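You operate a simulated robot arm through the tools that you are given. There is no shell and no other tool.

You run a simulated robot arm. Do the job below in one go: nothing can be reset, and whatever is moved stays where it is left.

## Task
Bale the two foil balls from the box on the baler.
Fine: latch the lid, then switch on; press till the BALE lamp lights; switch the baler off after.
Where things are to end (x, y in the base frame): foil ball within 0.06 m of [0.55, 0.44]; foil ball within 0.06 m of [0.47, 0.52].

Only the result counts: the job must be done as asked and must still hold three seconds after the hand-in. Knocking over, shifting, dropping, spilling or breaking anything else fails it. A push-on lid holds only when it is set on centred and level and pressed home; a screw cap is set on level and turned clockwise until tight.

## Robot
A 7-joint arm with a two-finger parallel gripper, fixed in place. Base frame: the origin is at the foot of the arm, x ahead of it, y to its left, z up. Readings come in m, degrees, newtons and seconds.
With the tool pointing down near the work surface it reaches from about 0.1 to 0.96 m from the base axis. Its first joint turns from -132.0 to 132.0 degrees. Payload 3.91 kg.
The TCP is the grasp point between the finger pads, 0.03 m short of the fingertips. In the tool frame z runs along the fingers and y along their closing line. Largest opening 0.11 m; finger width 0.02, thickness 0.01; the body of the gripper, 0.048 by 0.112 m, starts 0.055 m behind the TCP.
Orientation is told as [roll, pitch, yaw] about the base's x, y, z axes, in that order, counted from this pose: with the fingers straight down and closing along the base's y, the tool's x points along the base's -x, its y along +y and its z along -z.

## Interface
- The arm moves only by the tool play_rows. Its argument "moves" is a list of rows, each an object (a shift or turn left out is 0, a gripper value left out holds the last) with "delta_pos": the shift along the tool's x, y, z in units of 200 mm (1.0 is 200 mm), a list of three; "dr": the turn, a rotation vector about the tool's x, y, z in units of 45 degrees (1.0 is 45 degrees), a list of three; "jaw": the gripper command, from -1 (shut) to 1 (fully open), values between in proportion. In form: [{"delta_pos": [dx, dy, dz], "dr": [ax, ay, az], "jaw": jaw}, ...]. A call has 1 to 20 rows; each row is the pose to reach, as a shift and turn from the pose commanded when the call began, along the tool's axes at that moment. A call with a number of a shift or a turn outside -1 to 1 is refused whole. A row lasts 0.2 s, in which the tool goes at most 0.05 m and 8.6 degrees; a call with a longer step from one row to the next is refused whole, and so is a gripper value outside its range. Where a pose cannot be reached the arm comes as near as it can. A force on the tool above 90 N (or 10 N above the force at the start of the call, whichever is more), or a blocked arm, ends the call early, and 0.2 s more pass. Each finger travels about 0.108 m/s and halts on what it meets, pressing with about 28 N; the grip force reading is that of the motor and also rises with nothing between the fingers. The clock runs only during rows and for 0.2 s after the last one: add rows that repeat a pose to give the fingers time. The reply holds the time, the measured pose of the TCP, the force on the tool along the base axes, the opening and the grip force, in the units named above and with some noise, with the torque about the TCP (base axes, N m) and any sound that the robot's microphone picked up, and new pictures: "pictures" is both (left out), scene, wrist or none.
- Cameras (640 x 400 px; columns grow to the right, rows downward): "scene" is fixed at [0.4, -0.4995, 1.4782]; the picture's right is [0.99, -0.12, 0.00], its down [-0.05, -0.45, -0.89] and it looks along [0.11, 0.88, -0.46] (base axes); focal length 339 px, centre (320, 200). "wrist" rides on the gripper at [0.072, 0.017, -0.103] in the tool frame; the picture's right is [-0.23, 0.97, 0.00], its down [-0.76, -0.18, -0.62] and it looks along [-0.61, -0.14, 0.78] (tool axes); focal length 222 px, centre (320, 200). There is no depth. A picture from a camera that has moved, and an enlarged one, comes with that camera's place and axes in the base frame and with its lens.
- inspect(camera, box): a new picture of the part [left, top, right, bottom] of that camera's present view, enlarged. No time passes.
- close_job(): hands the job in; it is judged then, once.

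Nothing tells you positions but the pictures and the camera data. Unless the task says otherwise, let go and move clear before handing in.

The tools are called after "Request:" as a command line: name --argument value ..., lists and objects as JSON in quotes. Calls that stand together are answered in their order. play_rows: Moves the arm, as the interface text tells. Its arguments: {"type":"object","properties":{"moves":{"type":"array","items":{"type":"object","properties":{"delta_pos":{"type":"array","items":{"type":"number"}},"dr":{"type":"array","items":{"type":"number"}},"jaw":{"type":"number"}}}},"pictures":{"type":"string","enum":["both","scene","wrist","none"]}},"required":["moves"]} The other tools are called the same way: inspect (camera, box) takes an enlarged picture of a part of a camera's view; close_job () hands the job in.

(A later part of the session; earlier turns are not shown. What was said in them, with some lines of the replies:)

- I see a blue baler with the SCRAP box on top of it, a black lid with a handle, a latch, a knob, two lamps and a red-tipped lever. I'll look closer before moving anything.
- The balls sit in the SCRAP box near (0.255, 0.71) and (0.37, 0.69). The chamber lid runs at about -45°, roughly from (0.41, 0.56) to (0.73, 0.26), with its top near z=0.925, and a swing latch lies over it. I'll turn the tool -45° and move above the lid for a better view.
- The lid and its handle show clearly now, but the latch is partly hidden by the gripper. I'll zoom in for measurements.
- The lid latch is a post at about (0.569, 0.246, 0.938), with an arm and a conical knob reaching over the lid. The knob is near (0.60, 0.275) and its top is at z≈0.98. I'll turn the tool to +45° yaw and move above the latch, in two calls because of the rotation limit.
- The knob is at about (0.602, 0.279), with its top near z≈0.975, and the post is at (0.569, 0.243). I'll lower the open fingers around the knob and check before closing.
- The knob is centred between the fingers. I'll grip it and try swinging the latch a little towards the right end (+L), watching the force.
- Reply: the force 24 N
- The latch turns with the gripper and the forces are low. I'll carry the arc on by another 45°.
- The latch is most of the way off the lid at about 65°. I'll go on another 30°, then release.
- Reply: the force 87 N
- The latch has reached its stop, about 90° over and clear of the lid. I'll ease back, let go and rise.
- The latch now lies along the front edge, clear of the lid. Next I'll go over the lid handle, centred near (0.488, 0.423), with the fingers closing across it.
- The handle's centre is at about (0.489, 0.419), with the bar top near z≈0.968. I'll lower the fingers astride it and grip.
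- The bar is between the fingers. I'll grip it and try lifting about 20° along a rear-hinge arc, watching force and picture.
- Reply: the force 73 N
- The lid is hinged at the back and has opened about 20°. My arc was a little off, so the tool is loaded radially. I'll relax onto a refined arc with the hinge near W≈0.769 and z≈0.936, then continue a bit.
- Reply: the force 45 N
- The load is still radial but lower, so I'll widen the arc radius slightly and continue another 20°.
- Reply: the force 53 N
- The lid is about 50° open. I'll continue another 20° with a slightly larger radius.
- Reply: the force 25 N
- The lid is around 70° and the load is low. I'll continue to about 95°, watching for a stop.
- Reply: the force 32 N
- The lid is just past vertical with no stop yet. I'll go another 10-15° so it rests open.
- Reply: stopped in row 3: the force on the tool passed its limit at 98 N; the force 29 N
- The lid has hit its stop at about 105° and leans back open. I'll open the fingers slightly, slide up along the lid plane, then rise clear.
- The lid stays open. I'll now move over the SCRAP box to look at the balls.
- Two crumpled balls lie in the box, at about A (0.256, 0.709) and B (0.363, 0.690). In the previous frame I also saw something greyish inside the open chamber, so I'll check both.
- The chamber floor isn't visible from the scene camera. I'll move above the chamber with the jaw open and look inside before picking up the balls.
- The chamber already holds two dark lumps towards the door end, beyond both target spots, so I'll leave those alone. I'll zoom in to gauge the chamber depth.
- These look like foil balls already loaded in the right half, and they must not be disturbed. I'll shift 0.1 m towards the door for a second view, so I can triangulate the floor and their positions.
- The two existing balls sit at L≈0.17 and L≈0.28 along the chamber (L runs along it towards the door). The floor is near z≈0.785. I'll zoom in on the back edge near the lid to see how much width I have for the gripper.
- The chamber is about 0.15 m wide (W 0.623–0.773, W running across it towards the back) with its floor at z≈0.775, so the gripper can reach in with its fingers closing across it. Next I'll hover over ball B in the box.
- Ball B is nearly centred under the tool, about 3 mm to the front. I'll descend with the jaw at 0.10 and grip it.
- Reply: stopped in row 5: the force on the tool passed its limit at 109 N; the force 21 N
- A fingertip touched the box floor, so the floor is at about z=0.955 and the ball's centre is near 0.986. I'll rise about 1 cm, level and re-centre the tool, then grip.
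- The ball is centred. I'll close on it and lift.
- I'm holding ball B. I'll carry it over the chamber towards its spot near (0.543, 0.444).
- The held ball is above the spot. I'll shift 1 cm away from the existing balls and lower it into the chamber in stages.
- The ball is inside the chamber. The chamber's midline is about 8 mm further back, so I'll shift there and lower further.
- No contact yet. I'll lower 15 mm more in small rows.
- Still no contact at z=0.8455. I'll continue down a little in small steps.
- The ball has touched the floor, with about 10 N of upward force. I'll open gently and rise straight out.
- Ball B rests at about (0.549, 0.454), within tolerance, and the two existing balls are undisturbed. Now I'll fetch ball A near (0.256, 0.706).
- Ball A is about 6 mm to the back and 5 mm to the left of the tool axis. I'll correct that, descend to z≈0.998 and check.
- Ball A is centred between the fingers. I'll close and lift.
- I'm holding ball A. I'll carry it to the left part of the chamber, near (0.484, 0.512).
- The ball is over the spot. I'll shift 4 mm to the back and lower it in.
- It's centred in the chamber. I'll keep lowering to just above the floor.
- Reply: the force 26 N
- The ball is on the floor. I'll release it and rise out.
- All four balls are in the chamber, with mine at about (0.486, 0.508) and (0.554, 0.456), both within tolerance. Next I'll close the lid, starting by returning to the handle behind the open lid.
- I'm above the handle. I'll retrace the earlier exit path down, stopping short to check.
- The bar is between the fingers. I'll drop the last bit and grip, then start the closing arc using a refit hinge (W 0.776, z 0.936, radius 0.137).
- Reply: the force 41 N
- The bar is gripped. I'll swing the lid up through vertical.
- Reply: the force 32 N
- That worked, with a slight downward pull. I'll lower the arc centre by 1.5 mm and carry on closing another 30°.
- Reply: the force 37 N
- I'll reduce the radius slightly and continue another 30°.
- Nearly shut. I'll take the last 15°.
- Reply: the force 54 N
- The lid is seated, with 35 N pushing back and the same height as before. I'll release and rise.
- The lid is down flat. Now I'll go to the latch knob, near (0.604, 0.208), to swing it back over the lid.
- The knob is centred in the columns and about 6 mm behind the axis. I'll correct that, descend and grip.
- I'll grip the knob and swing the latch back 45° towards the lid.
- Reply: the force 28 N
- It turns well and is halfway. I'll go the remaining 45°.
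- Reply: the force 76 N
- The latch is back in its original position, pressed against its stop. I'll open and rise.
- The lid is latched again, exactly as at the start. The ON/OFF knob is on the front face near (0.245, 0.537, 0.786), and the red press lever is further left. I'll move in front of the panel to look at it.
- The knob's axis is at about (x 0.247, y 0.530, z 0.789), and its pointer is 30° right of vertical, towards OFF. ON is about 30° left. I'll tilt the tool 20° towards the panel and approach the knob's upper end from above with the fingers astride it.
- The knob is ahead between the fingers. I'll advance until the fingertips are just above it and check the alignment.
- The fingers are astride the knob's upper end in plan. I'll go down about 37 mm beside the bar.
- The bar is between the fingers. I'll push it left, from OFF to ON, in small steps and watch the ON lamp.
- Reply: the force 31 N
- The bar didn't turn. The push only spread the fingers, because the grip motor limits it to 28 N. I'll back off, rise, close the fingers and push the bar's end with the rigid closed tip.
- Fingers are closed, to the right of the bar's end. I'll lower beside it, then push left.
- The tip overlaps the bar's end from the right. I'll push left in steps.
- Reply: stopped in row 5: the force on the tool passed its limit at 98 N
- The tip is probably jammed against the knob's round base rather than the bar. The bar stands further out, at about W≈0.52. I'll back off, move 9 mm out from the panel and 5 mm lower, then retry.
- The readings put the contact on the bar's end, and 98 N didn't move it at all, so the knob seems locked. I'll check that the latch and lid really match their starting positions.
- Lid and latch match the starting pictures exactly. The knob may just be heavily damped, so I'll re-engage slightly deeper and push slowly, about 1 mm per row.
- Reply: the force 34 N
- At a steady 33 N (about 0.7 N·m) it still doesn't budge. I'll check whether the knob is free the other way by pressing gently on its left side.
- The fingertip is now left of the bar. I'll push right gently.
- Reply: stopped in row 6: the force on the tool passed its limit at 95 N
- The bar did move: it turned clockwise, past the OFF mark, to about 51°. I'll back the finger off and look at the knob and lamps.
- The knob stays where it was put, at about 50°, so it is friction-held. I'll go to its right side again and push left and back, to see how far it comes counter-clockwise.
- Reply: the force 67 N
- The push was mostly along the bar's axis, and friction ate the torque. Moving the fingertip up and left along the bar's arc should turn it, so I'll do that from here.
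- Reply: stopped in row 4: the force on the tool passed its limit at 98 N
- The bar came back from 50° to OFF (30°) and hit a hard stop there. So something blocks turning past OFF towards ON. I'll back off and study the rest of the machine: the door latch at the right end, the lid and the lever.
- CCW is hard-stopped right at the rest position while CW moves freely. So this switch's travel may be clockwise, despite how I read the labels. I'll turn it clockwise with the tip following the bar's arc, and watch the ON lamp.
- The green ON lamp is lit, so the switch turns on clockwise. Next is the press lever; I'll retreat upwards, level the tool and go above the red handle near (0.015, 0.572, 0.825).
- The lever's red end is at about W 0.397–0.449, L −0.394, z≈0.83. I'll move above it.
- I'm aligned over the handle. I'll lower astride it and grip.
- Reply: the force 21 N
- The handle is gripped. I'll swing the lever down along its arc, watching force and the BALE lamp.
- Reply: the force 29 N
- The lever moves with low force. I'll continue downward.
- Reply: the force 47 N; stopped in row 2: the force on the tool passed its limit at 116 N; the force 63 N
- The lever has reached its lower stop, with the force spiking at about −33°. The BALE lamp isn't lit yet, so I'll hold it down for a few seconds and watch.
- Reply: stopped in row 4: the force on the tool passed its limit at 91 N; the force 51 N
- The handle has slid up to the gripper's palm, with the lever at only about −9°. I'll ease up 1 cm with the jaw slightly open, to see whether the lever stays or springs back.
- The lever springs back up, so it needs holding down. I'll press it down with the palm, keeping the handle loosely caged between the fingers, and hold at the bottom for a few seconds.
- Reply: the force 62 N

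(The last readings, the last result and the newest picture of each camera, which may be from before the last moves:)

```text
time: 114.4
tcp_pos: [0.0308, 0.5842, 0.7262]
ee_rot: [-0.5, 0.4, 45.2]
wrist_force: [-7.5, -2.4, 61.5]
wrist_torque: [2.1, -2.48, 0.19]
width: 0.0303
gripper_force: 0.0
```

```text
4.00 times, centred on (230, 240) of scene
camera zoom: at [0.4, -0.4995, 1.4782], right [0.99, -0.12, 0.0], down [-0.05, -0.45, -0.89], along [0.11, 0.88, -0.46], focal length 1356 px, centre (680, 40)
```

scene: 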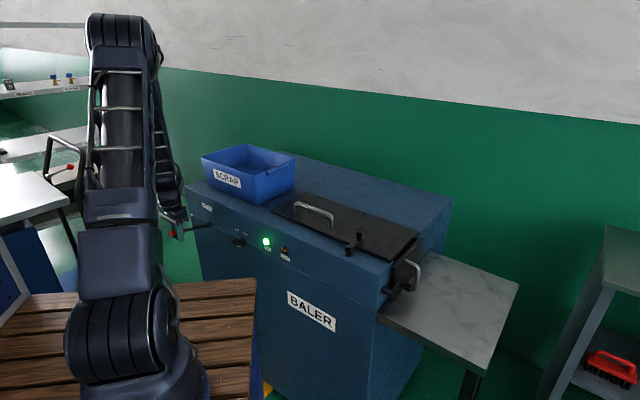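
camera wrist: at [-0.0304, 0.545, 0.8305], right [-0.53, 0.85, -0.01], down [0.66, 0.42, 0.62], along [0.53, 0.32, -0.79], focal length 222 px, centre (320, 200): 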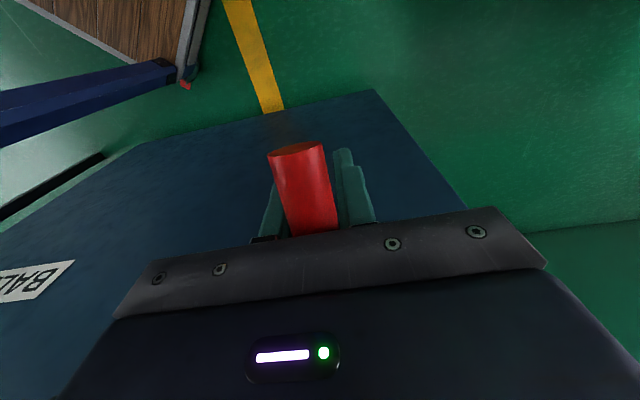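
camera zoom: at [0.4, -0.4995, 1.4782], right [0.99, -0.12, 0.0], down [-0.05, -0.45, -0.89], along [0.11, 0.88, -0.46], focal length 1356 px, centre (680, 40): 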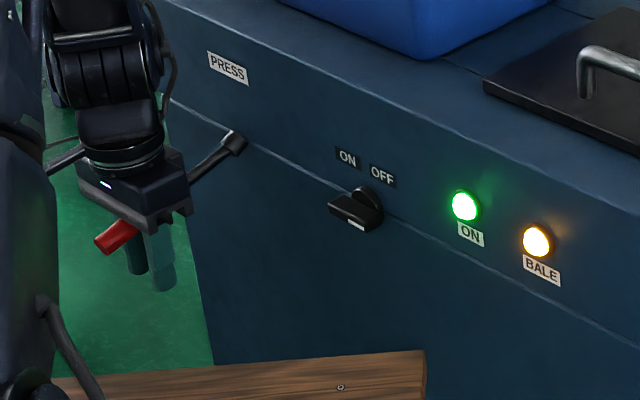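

The BALE lamp is lit. I'll let the lever come back up gently and then go to switch off.

Request:
play_rows --moves '[{"delta_pos": [0, 0, -0.05], "jaw": -0.3}, {"delta_pos": [0, 0, -0.1], "jaw": -0.1}, {"delta_pos": [0, 0, -0.17], "jaw": 0.1}, {"delta_pos": [0, 0, -0.25], "jaw": 0.1}, {"delta_pos": [0, 0, -0.35], "jaw": 0.1}, {"delta_pos": [0, 0, -0.5], "jaw": 0.1}, {"delta_pos": [0, 0, -0.7], "jaw": 0.1}, {"delta_pos": [0, 0, -0.9], "jaw": 0.1}, {"delta_pos": [0, 0, -1.0], "jaw": 0.1}]' --pictures "both"

Request:
inspect --camera "scene" --box '[150, 200, 310, 280]'

```text
time: 116.4
tcp_pos: [0.0305, 0.5876, 0.9221]
ee_rot: [-0.7, 0.5, 45.3]
wrist_force: [0.2, -0.2, -0.8]
wrist_torque: [0.02, -0.02, 0.0]
width: 0.0605
gripper_force: 0.1
camera wrist: at [-0.0312, 0.5497, 1.0267], right [-0.53, 0.85, -0.01], down [0.66, 0.42, 0.62], along [0.53, 0.32, -0.79], focal length 222 px, centre (320, 200)
```

scene: 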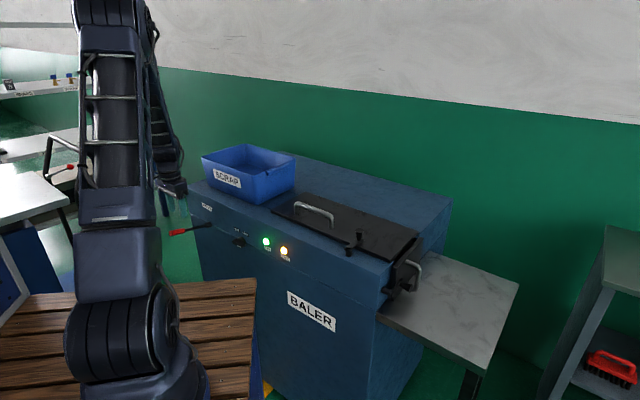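
wrist: 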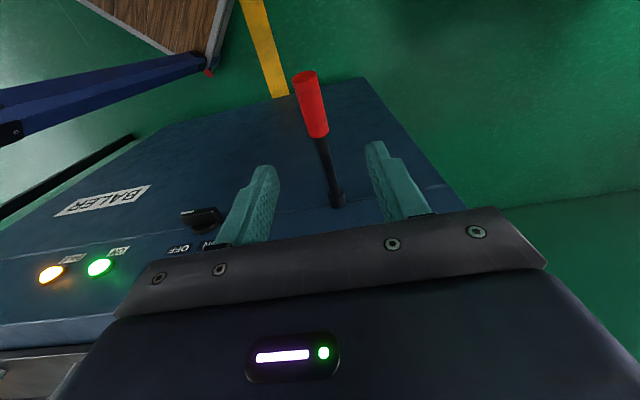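

```text
4.00 times, centred on (230, 240) of scene
camera zoom: at [0.4, -0.4995, 1.4782], right [0.99, -0.12, 0.0], down [-0.05, -0.45, -0.89], along [0.11, 0.88, -0.46], focal length 1356 px, centre (680, 40)
```

zoom: 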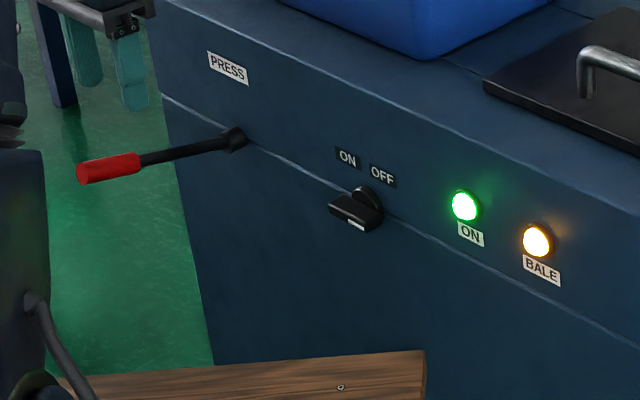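

The lever is back up and BALE stays lit. Now I'll switch off. The knob bar is horizontal, so pressing down on its left end turns it back counter-clockwise to OFF. I'll tilt and move into place first.

Request:
play_rows --moves '[{"delta_pos": [0.0, -0.1, -0.1], "jaw": -0.3}, {"delta_pos": [0.0, -0.3, -0.15], "dr": [0, -0.15, 0], "jaw": -1}, {"delta_pos": [-0.03, -0.5, -0.15], "dr": [0, -0.3, 0], "jaw": -1}, {"delta_pos": [-0.06, -0.7, -0.13], "dr": [0, -0.455, 0], "jaw": -1}, {"delta_pos": [-0.1, -0.84, -0.1], "dr": [0, -0.455, 0], "jaw": -1}, {"delta_pos": [-0.1, -0.84, -0.1], "dr": [0, -0.455, 0], "jaw": -1}]' --pictures "wrist"

Request:
inspect --camera "wrist" --box '[220, 60, 420, 200]'

```text
time: 117.8
tcp_pos: [0.1622, 0.4834, 0.9504]
ee_rot: [-0.7, -20.2, 45.5]
wrist_force: [1.0, 0.7, -0.2]
wrist_torque: [0.02, 0.0, -0.02]
width: 0.0
gripper_force: 27.9
camera wrist: at [0.0778, 0.4226, 1.0222], right [-0.54, 0.84, 0.07], down [0.47, 0.24, 0.85], along [0.69, 0.49, -0.53], focal length 222 px, centre (320, 200)
```

wrist: 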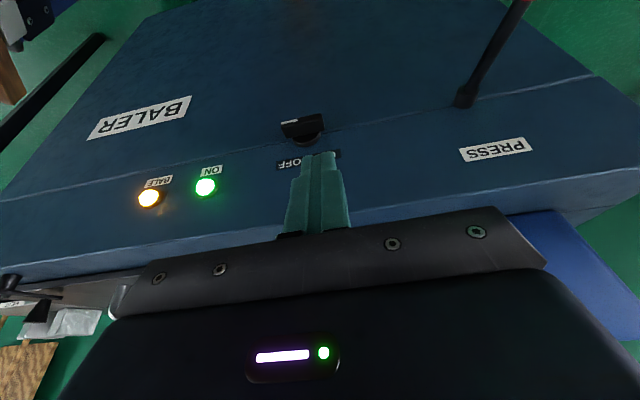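

```text
2.86 times, centred on (320, 130) of wrist
camera zoom: at [0.0778, 0.4226, 1.0222], right [-0.54, 0.84, 0.07], down [0.47, 0.24, 0.85], along [0.69, 0.49, -0.53], focal length 635 px, centre (320, 400)
```

zoom: 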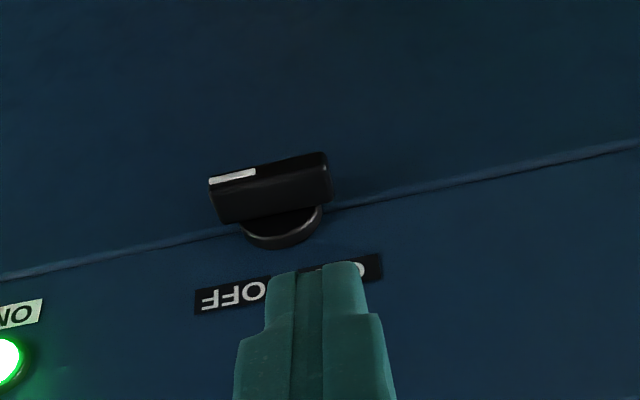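

The knob bar is horizontal and the fingertip is over its left end. I'll go in and down to just above it.

Request:
play_rows --moves '[{"delta_pos": [-0.045, -0.0075, 0.17], "jaw": -1}, {"delta_pos": [-0.09, -0.0075, 0.345], "jaw": -1}, {"delta_pos": [-0.13, -0.0075, 0.518], "jaw": -1}, {"delta_pos": [-0.082, -0.0075, 0.6495], "jaw": -1}, {"delta_pos": [-0.082, -0.0075, 0.6495], "jaw": -1}]' --pictures "wrist"

Request:
inspect --camera "wrist" --box '[220, 90, 400, 220]'

Request:
inspect --camera "scene" --box '[190, 210, 300, 270]'

```text
time: 119.0
tcp_pos: [0.2096, 0.5242, 0.8319]
ee_rot: [-0.7, -20.0, 45.5]
wrist_force: [0.3, 0.1, 0.3]
wrist_torque: [-0.05, 0.01, 0.0]
width: 0.0
gripper_force: 27.9
camera wrist: at [0.1245, 0.4639, 0.9048], right [-0.54, 0.84, 0.07], down [0.47, 0.24, 0.85], along [0.69, 0.49, -0.53], focal length 222 px, centre (320, 200)
```

wrist: 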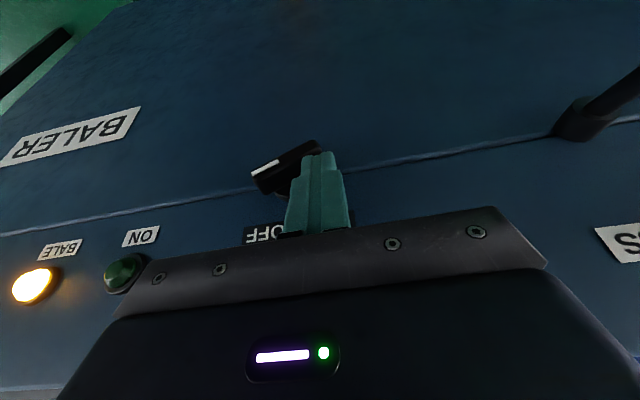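

```text
3.08 times, centred on (310, 155) of wrist
camera zoom: at [0.1245, 0.4639, 0.9048], right [-0.54, 0.84, 0.07], down [0.47, 0.24, 0.85], along [0.69, 0.49, -0.53], focal length 684 px, centre (351, 338)
```

zoom: 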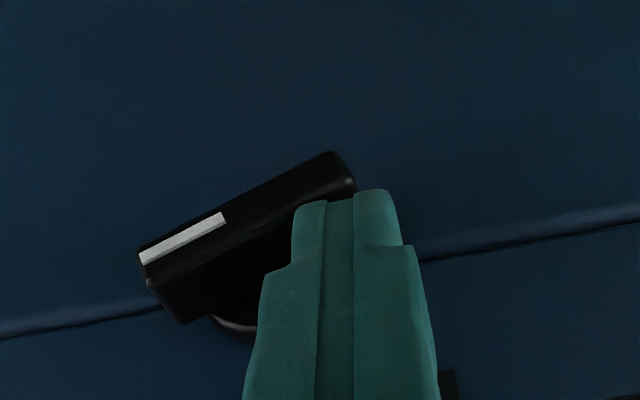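

```text
5.82 times, centred on (245, 240) of scene
camera zoom: at [0.4, -0.4995, 1.4782], right [0.99, -0.12, 0.0], down [-0.05, -0.45, -0.89], along [0.11, 0.88, -0.46], focal length 1973 px, centre (756, -33)
```

zoom: 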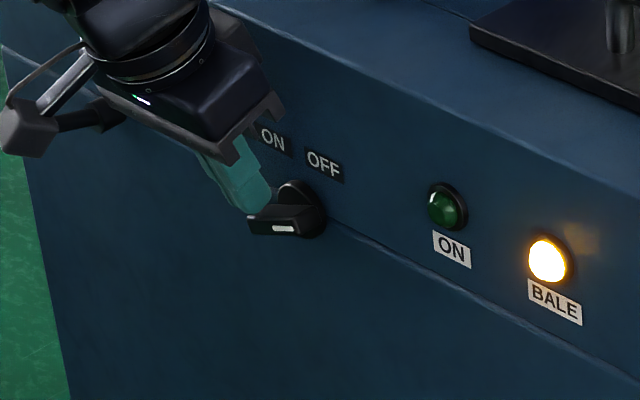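

The ON lamp just went out as the bar started to turn. I'll keep pressing down until the knob is fully back at OFF.

Request:
play_rows --moves '[{"delta_pos": [0.008, 0, 0.022], "jaw": -1}, {"delta_pos": [0.016, 0, 0.044], "jaw": -1}, {"delta_pos": [0.024, 0, 0.066], "jaw": -1}, {"delta_pos": [0.032, 0, 0.088], "jaw": -1}, {"delta_pos": [0.04, 0, 0.11], "jaw": -1}]' --pictures "wrist"

Request:
inspect --camera "wrist" --box '[220, 90, 400, 220]'

Request:
inspect --camera "scene" --box '[190, 210, 300, 270]'

```text
time: 120.3
tcp_pos: [0.206, 0.5271, 0.8093]
ee_rot: [-0.2, -20.4, 45.6]
wrist_force: [-7.7, 7.7, -2.8]
wrist_torque: [0.26, 0.21, 0.03]
width: 0.0003
gripper_force: 27.8
stopped in row 5: the force on the tool passed its limit at 91 N (the readings are from after the stop); the commanded pose is now the measured one
camera wrist: at [0.1224, 0.4666, 0.8823], right [-0.55, 0.83, 0.08], down [0.47, 0.23, 0.85], along [0.69, 0.5, -0.52], focal length 222 px, centre (320, 200)
```

wrist: 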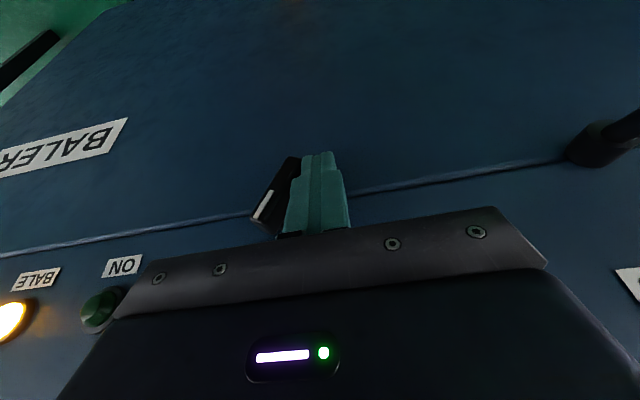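

```text
3.08 times, centred on (310, 155) of wrist
camera zoom: at [0.1224, 0.4666, 0.8823], right [-0.55, 0.83, 0.08], down [0.47, 0.23, 0.85], along [0.69, 0.5, -0.52], focal length 684 px, centre (351, 338)
```

zoom: 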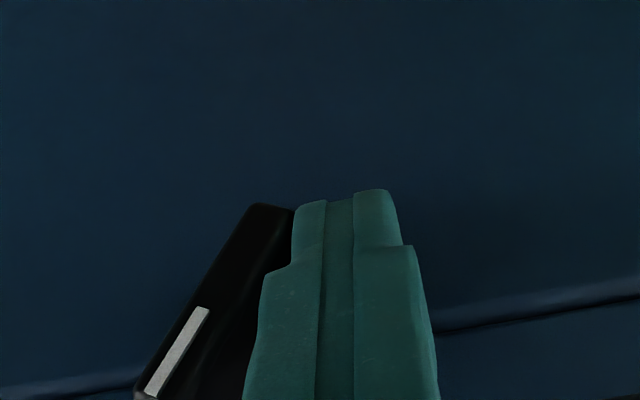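

```text
5.82 times, centred on (245, 240) of scene
camera zoom: at [0.4, -0.4995, 1.4782], right [0.99, -0.12, 0.0], down [-0.05, -0.45, -0.89], along [0.11, 0.88, -0.46], focal length 1973 px, centre (756, -33)
```

zoom: 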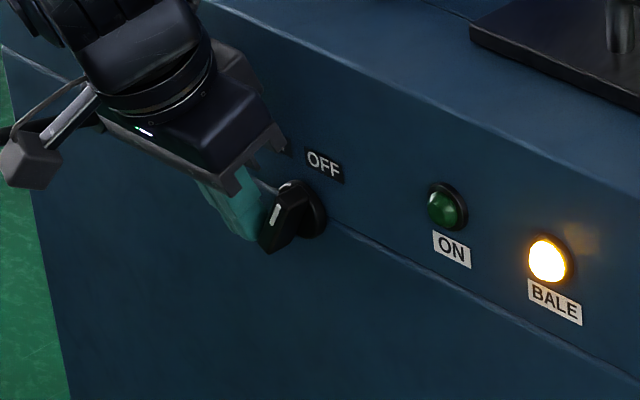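

The knob is back at OFF, with ON out and BALE lit. I'll move the finger left off the bar, rise, and clear the machine.

Request:
play_rows --moves '[{"delta_pos": [0, 0.06, 0], "jaw": -1}, {"delta_pos": [-0.04, 0.08, -0.11], "jaw": -1}, {"delta_pos": [-0.06, 0.08, -0.25], "jaw": -1}, {"delta_pos": [0.05, 0.08, -0.45], "jaw": -1}, {"delta_pos": [0.2, 0.08, -0.6], "jaw": -1}, {"delta_pos": [0.3, 0.08, -0.8], "jaw": -1}, {"delta_pos": [0.4, 0.08, -0.95], "jaw": -1}]' --pictures "both"

Request:
inspect --camera "scene" --box '[150, 190, 310, 280]'

Request:
inspect --camera "scene" --box '[260, 180, 460, 310]'

```text
time: 121.9
tcp_pos: [0.0961, 0.4368, 0.9627]
ee_rot: [-0.2, -20.3, 45.5]
wrist_force: [-0.6, 0.1, 0.1]
wrist_torque: [-0.02, -0.02, 0.0]
width: 0.0001
gripper_force: 28.1
camera wrist: at [0.0104, 0.3751, 1.0343], right [-0.54, 0.84, 0.08], down [0.47, 0.23, 0.85], along [0.69, 0.5, -0.52], focal length 222 px, centre (320, 200)
```

scene: 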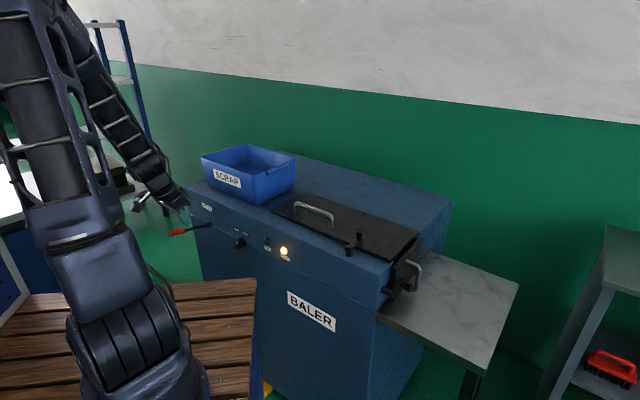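
wrist: 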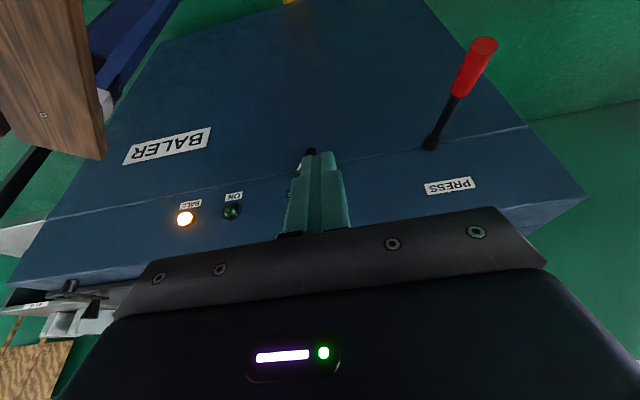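

```text
4.00 times, centred on (230, 235) of scene
camera zoom: at [0.4, -0.4995, 1.4782], right [0.99, -0.12, 0.0], down [-0.05, -0.45, -0.89], along [0.11, 0.88, -0.46], focal length 1356 px, centre (680, 60)
```

zoom: 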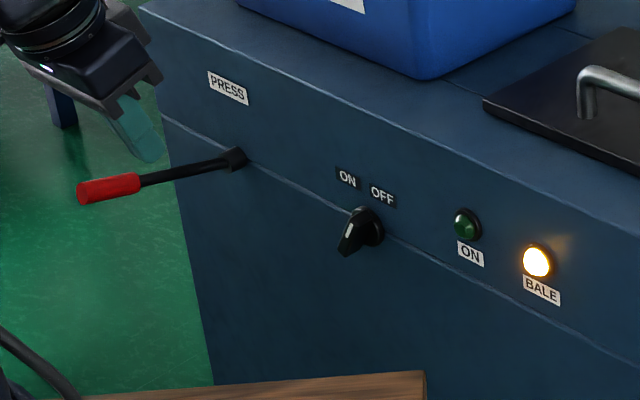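

```text
3.08 times, centred on (360, 245) of scene
camera zoom: at [0.4, -0.4995, 1.4782], right [0.99, -0.12, 0.0], down [-0.05, -0.45, -0.89], along [0.11, 0.88, -0.46], focal length 1043 px, centre (197, 62)
```

zoom: 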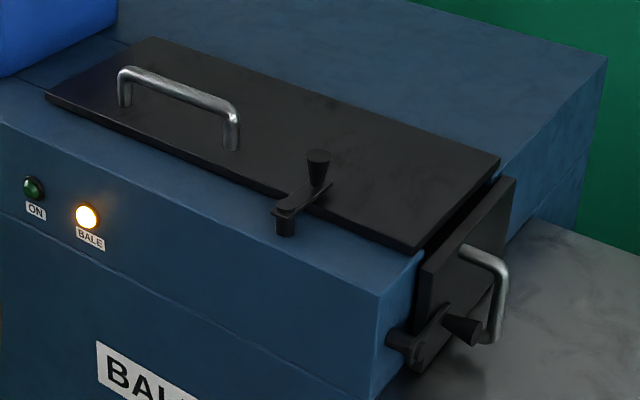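

The run is complete: both balls are in the chamber, the lid is latched, BALE is lit, the switch is OFF and the lever is up. The box is where it was. I'll raise the arm a bit more, then hand in.

Request:
play_rows --moves '[{"delta_pos": [0.05, 0, -0.2], "dr": [0, 0.15, 0]}, {"delta_pos": [0.1, 0, -0.4], "dr": [0, 0.3, 0]}, {"delta_pos": [0.15, 0, -0.6], "dr": [0, 0.45, 0]}, {"delta_pos": [0.15, 0, -0.7], "dr": [0, 0.45, 0]}]' --pictures "scene"

```text
time: 122.9
tcp_pos: [0.0408, 0.3854, 1.0812]
ee_rot: [-0.2, 0.0, 45.5]
wrist_force: [-0.6, 0.1, -0.7]
wrist_torque: [-0.01, -0.02, 0.0]
width: 0.0
gripper_force: 27.9
```

scene: 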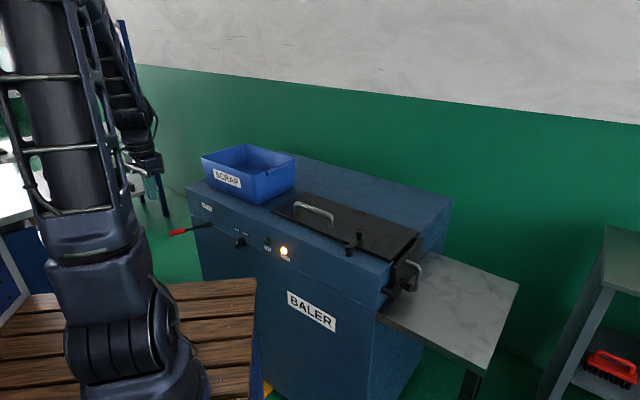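

The arm is clear, the BALE lamp is lit, the baler is off and the lid is latched. I'm handing the job in.

Request:
close_job

```text
The job is handed in.
```

I baled the two foil balls from the SCRAP box and handed the job in. I last saw them just before the lid was closed and haven't looked inside since.

- **Balls:** before pressing they lay at about (0.486, 0.508) and (0.554, 0.456), both roughly 0.02 m from their targets.
- **Order of steps:** I latched the lid, switched on, held the lever down until BALE lit, then switched off. The ON lamp is out, BALE is still lit, and the lever sprang back up.
- **Already in the chamber:** two other foil-like balls were in the half nearest the end door. I left them alone, and they hadn't moved when I last saw them.
- **Switch direction:** the knob would not turn towards its ON label. It switched on only when turned clockwise past OFF, so the labels don't match how it works. While finding this out I pushed it against its stop with up to about 98 N, and it still turned on and off normally afterwards.
- **Box contact:** while picking up the first ball, a fingertip pressed on the floor of the box with a peak of about 109 N. The box looks unmoved in the pictures.
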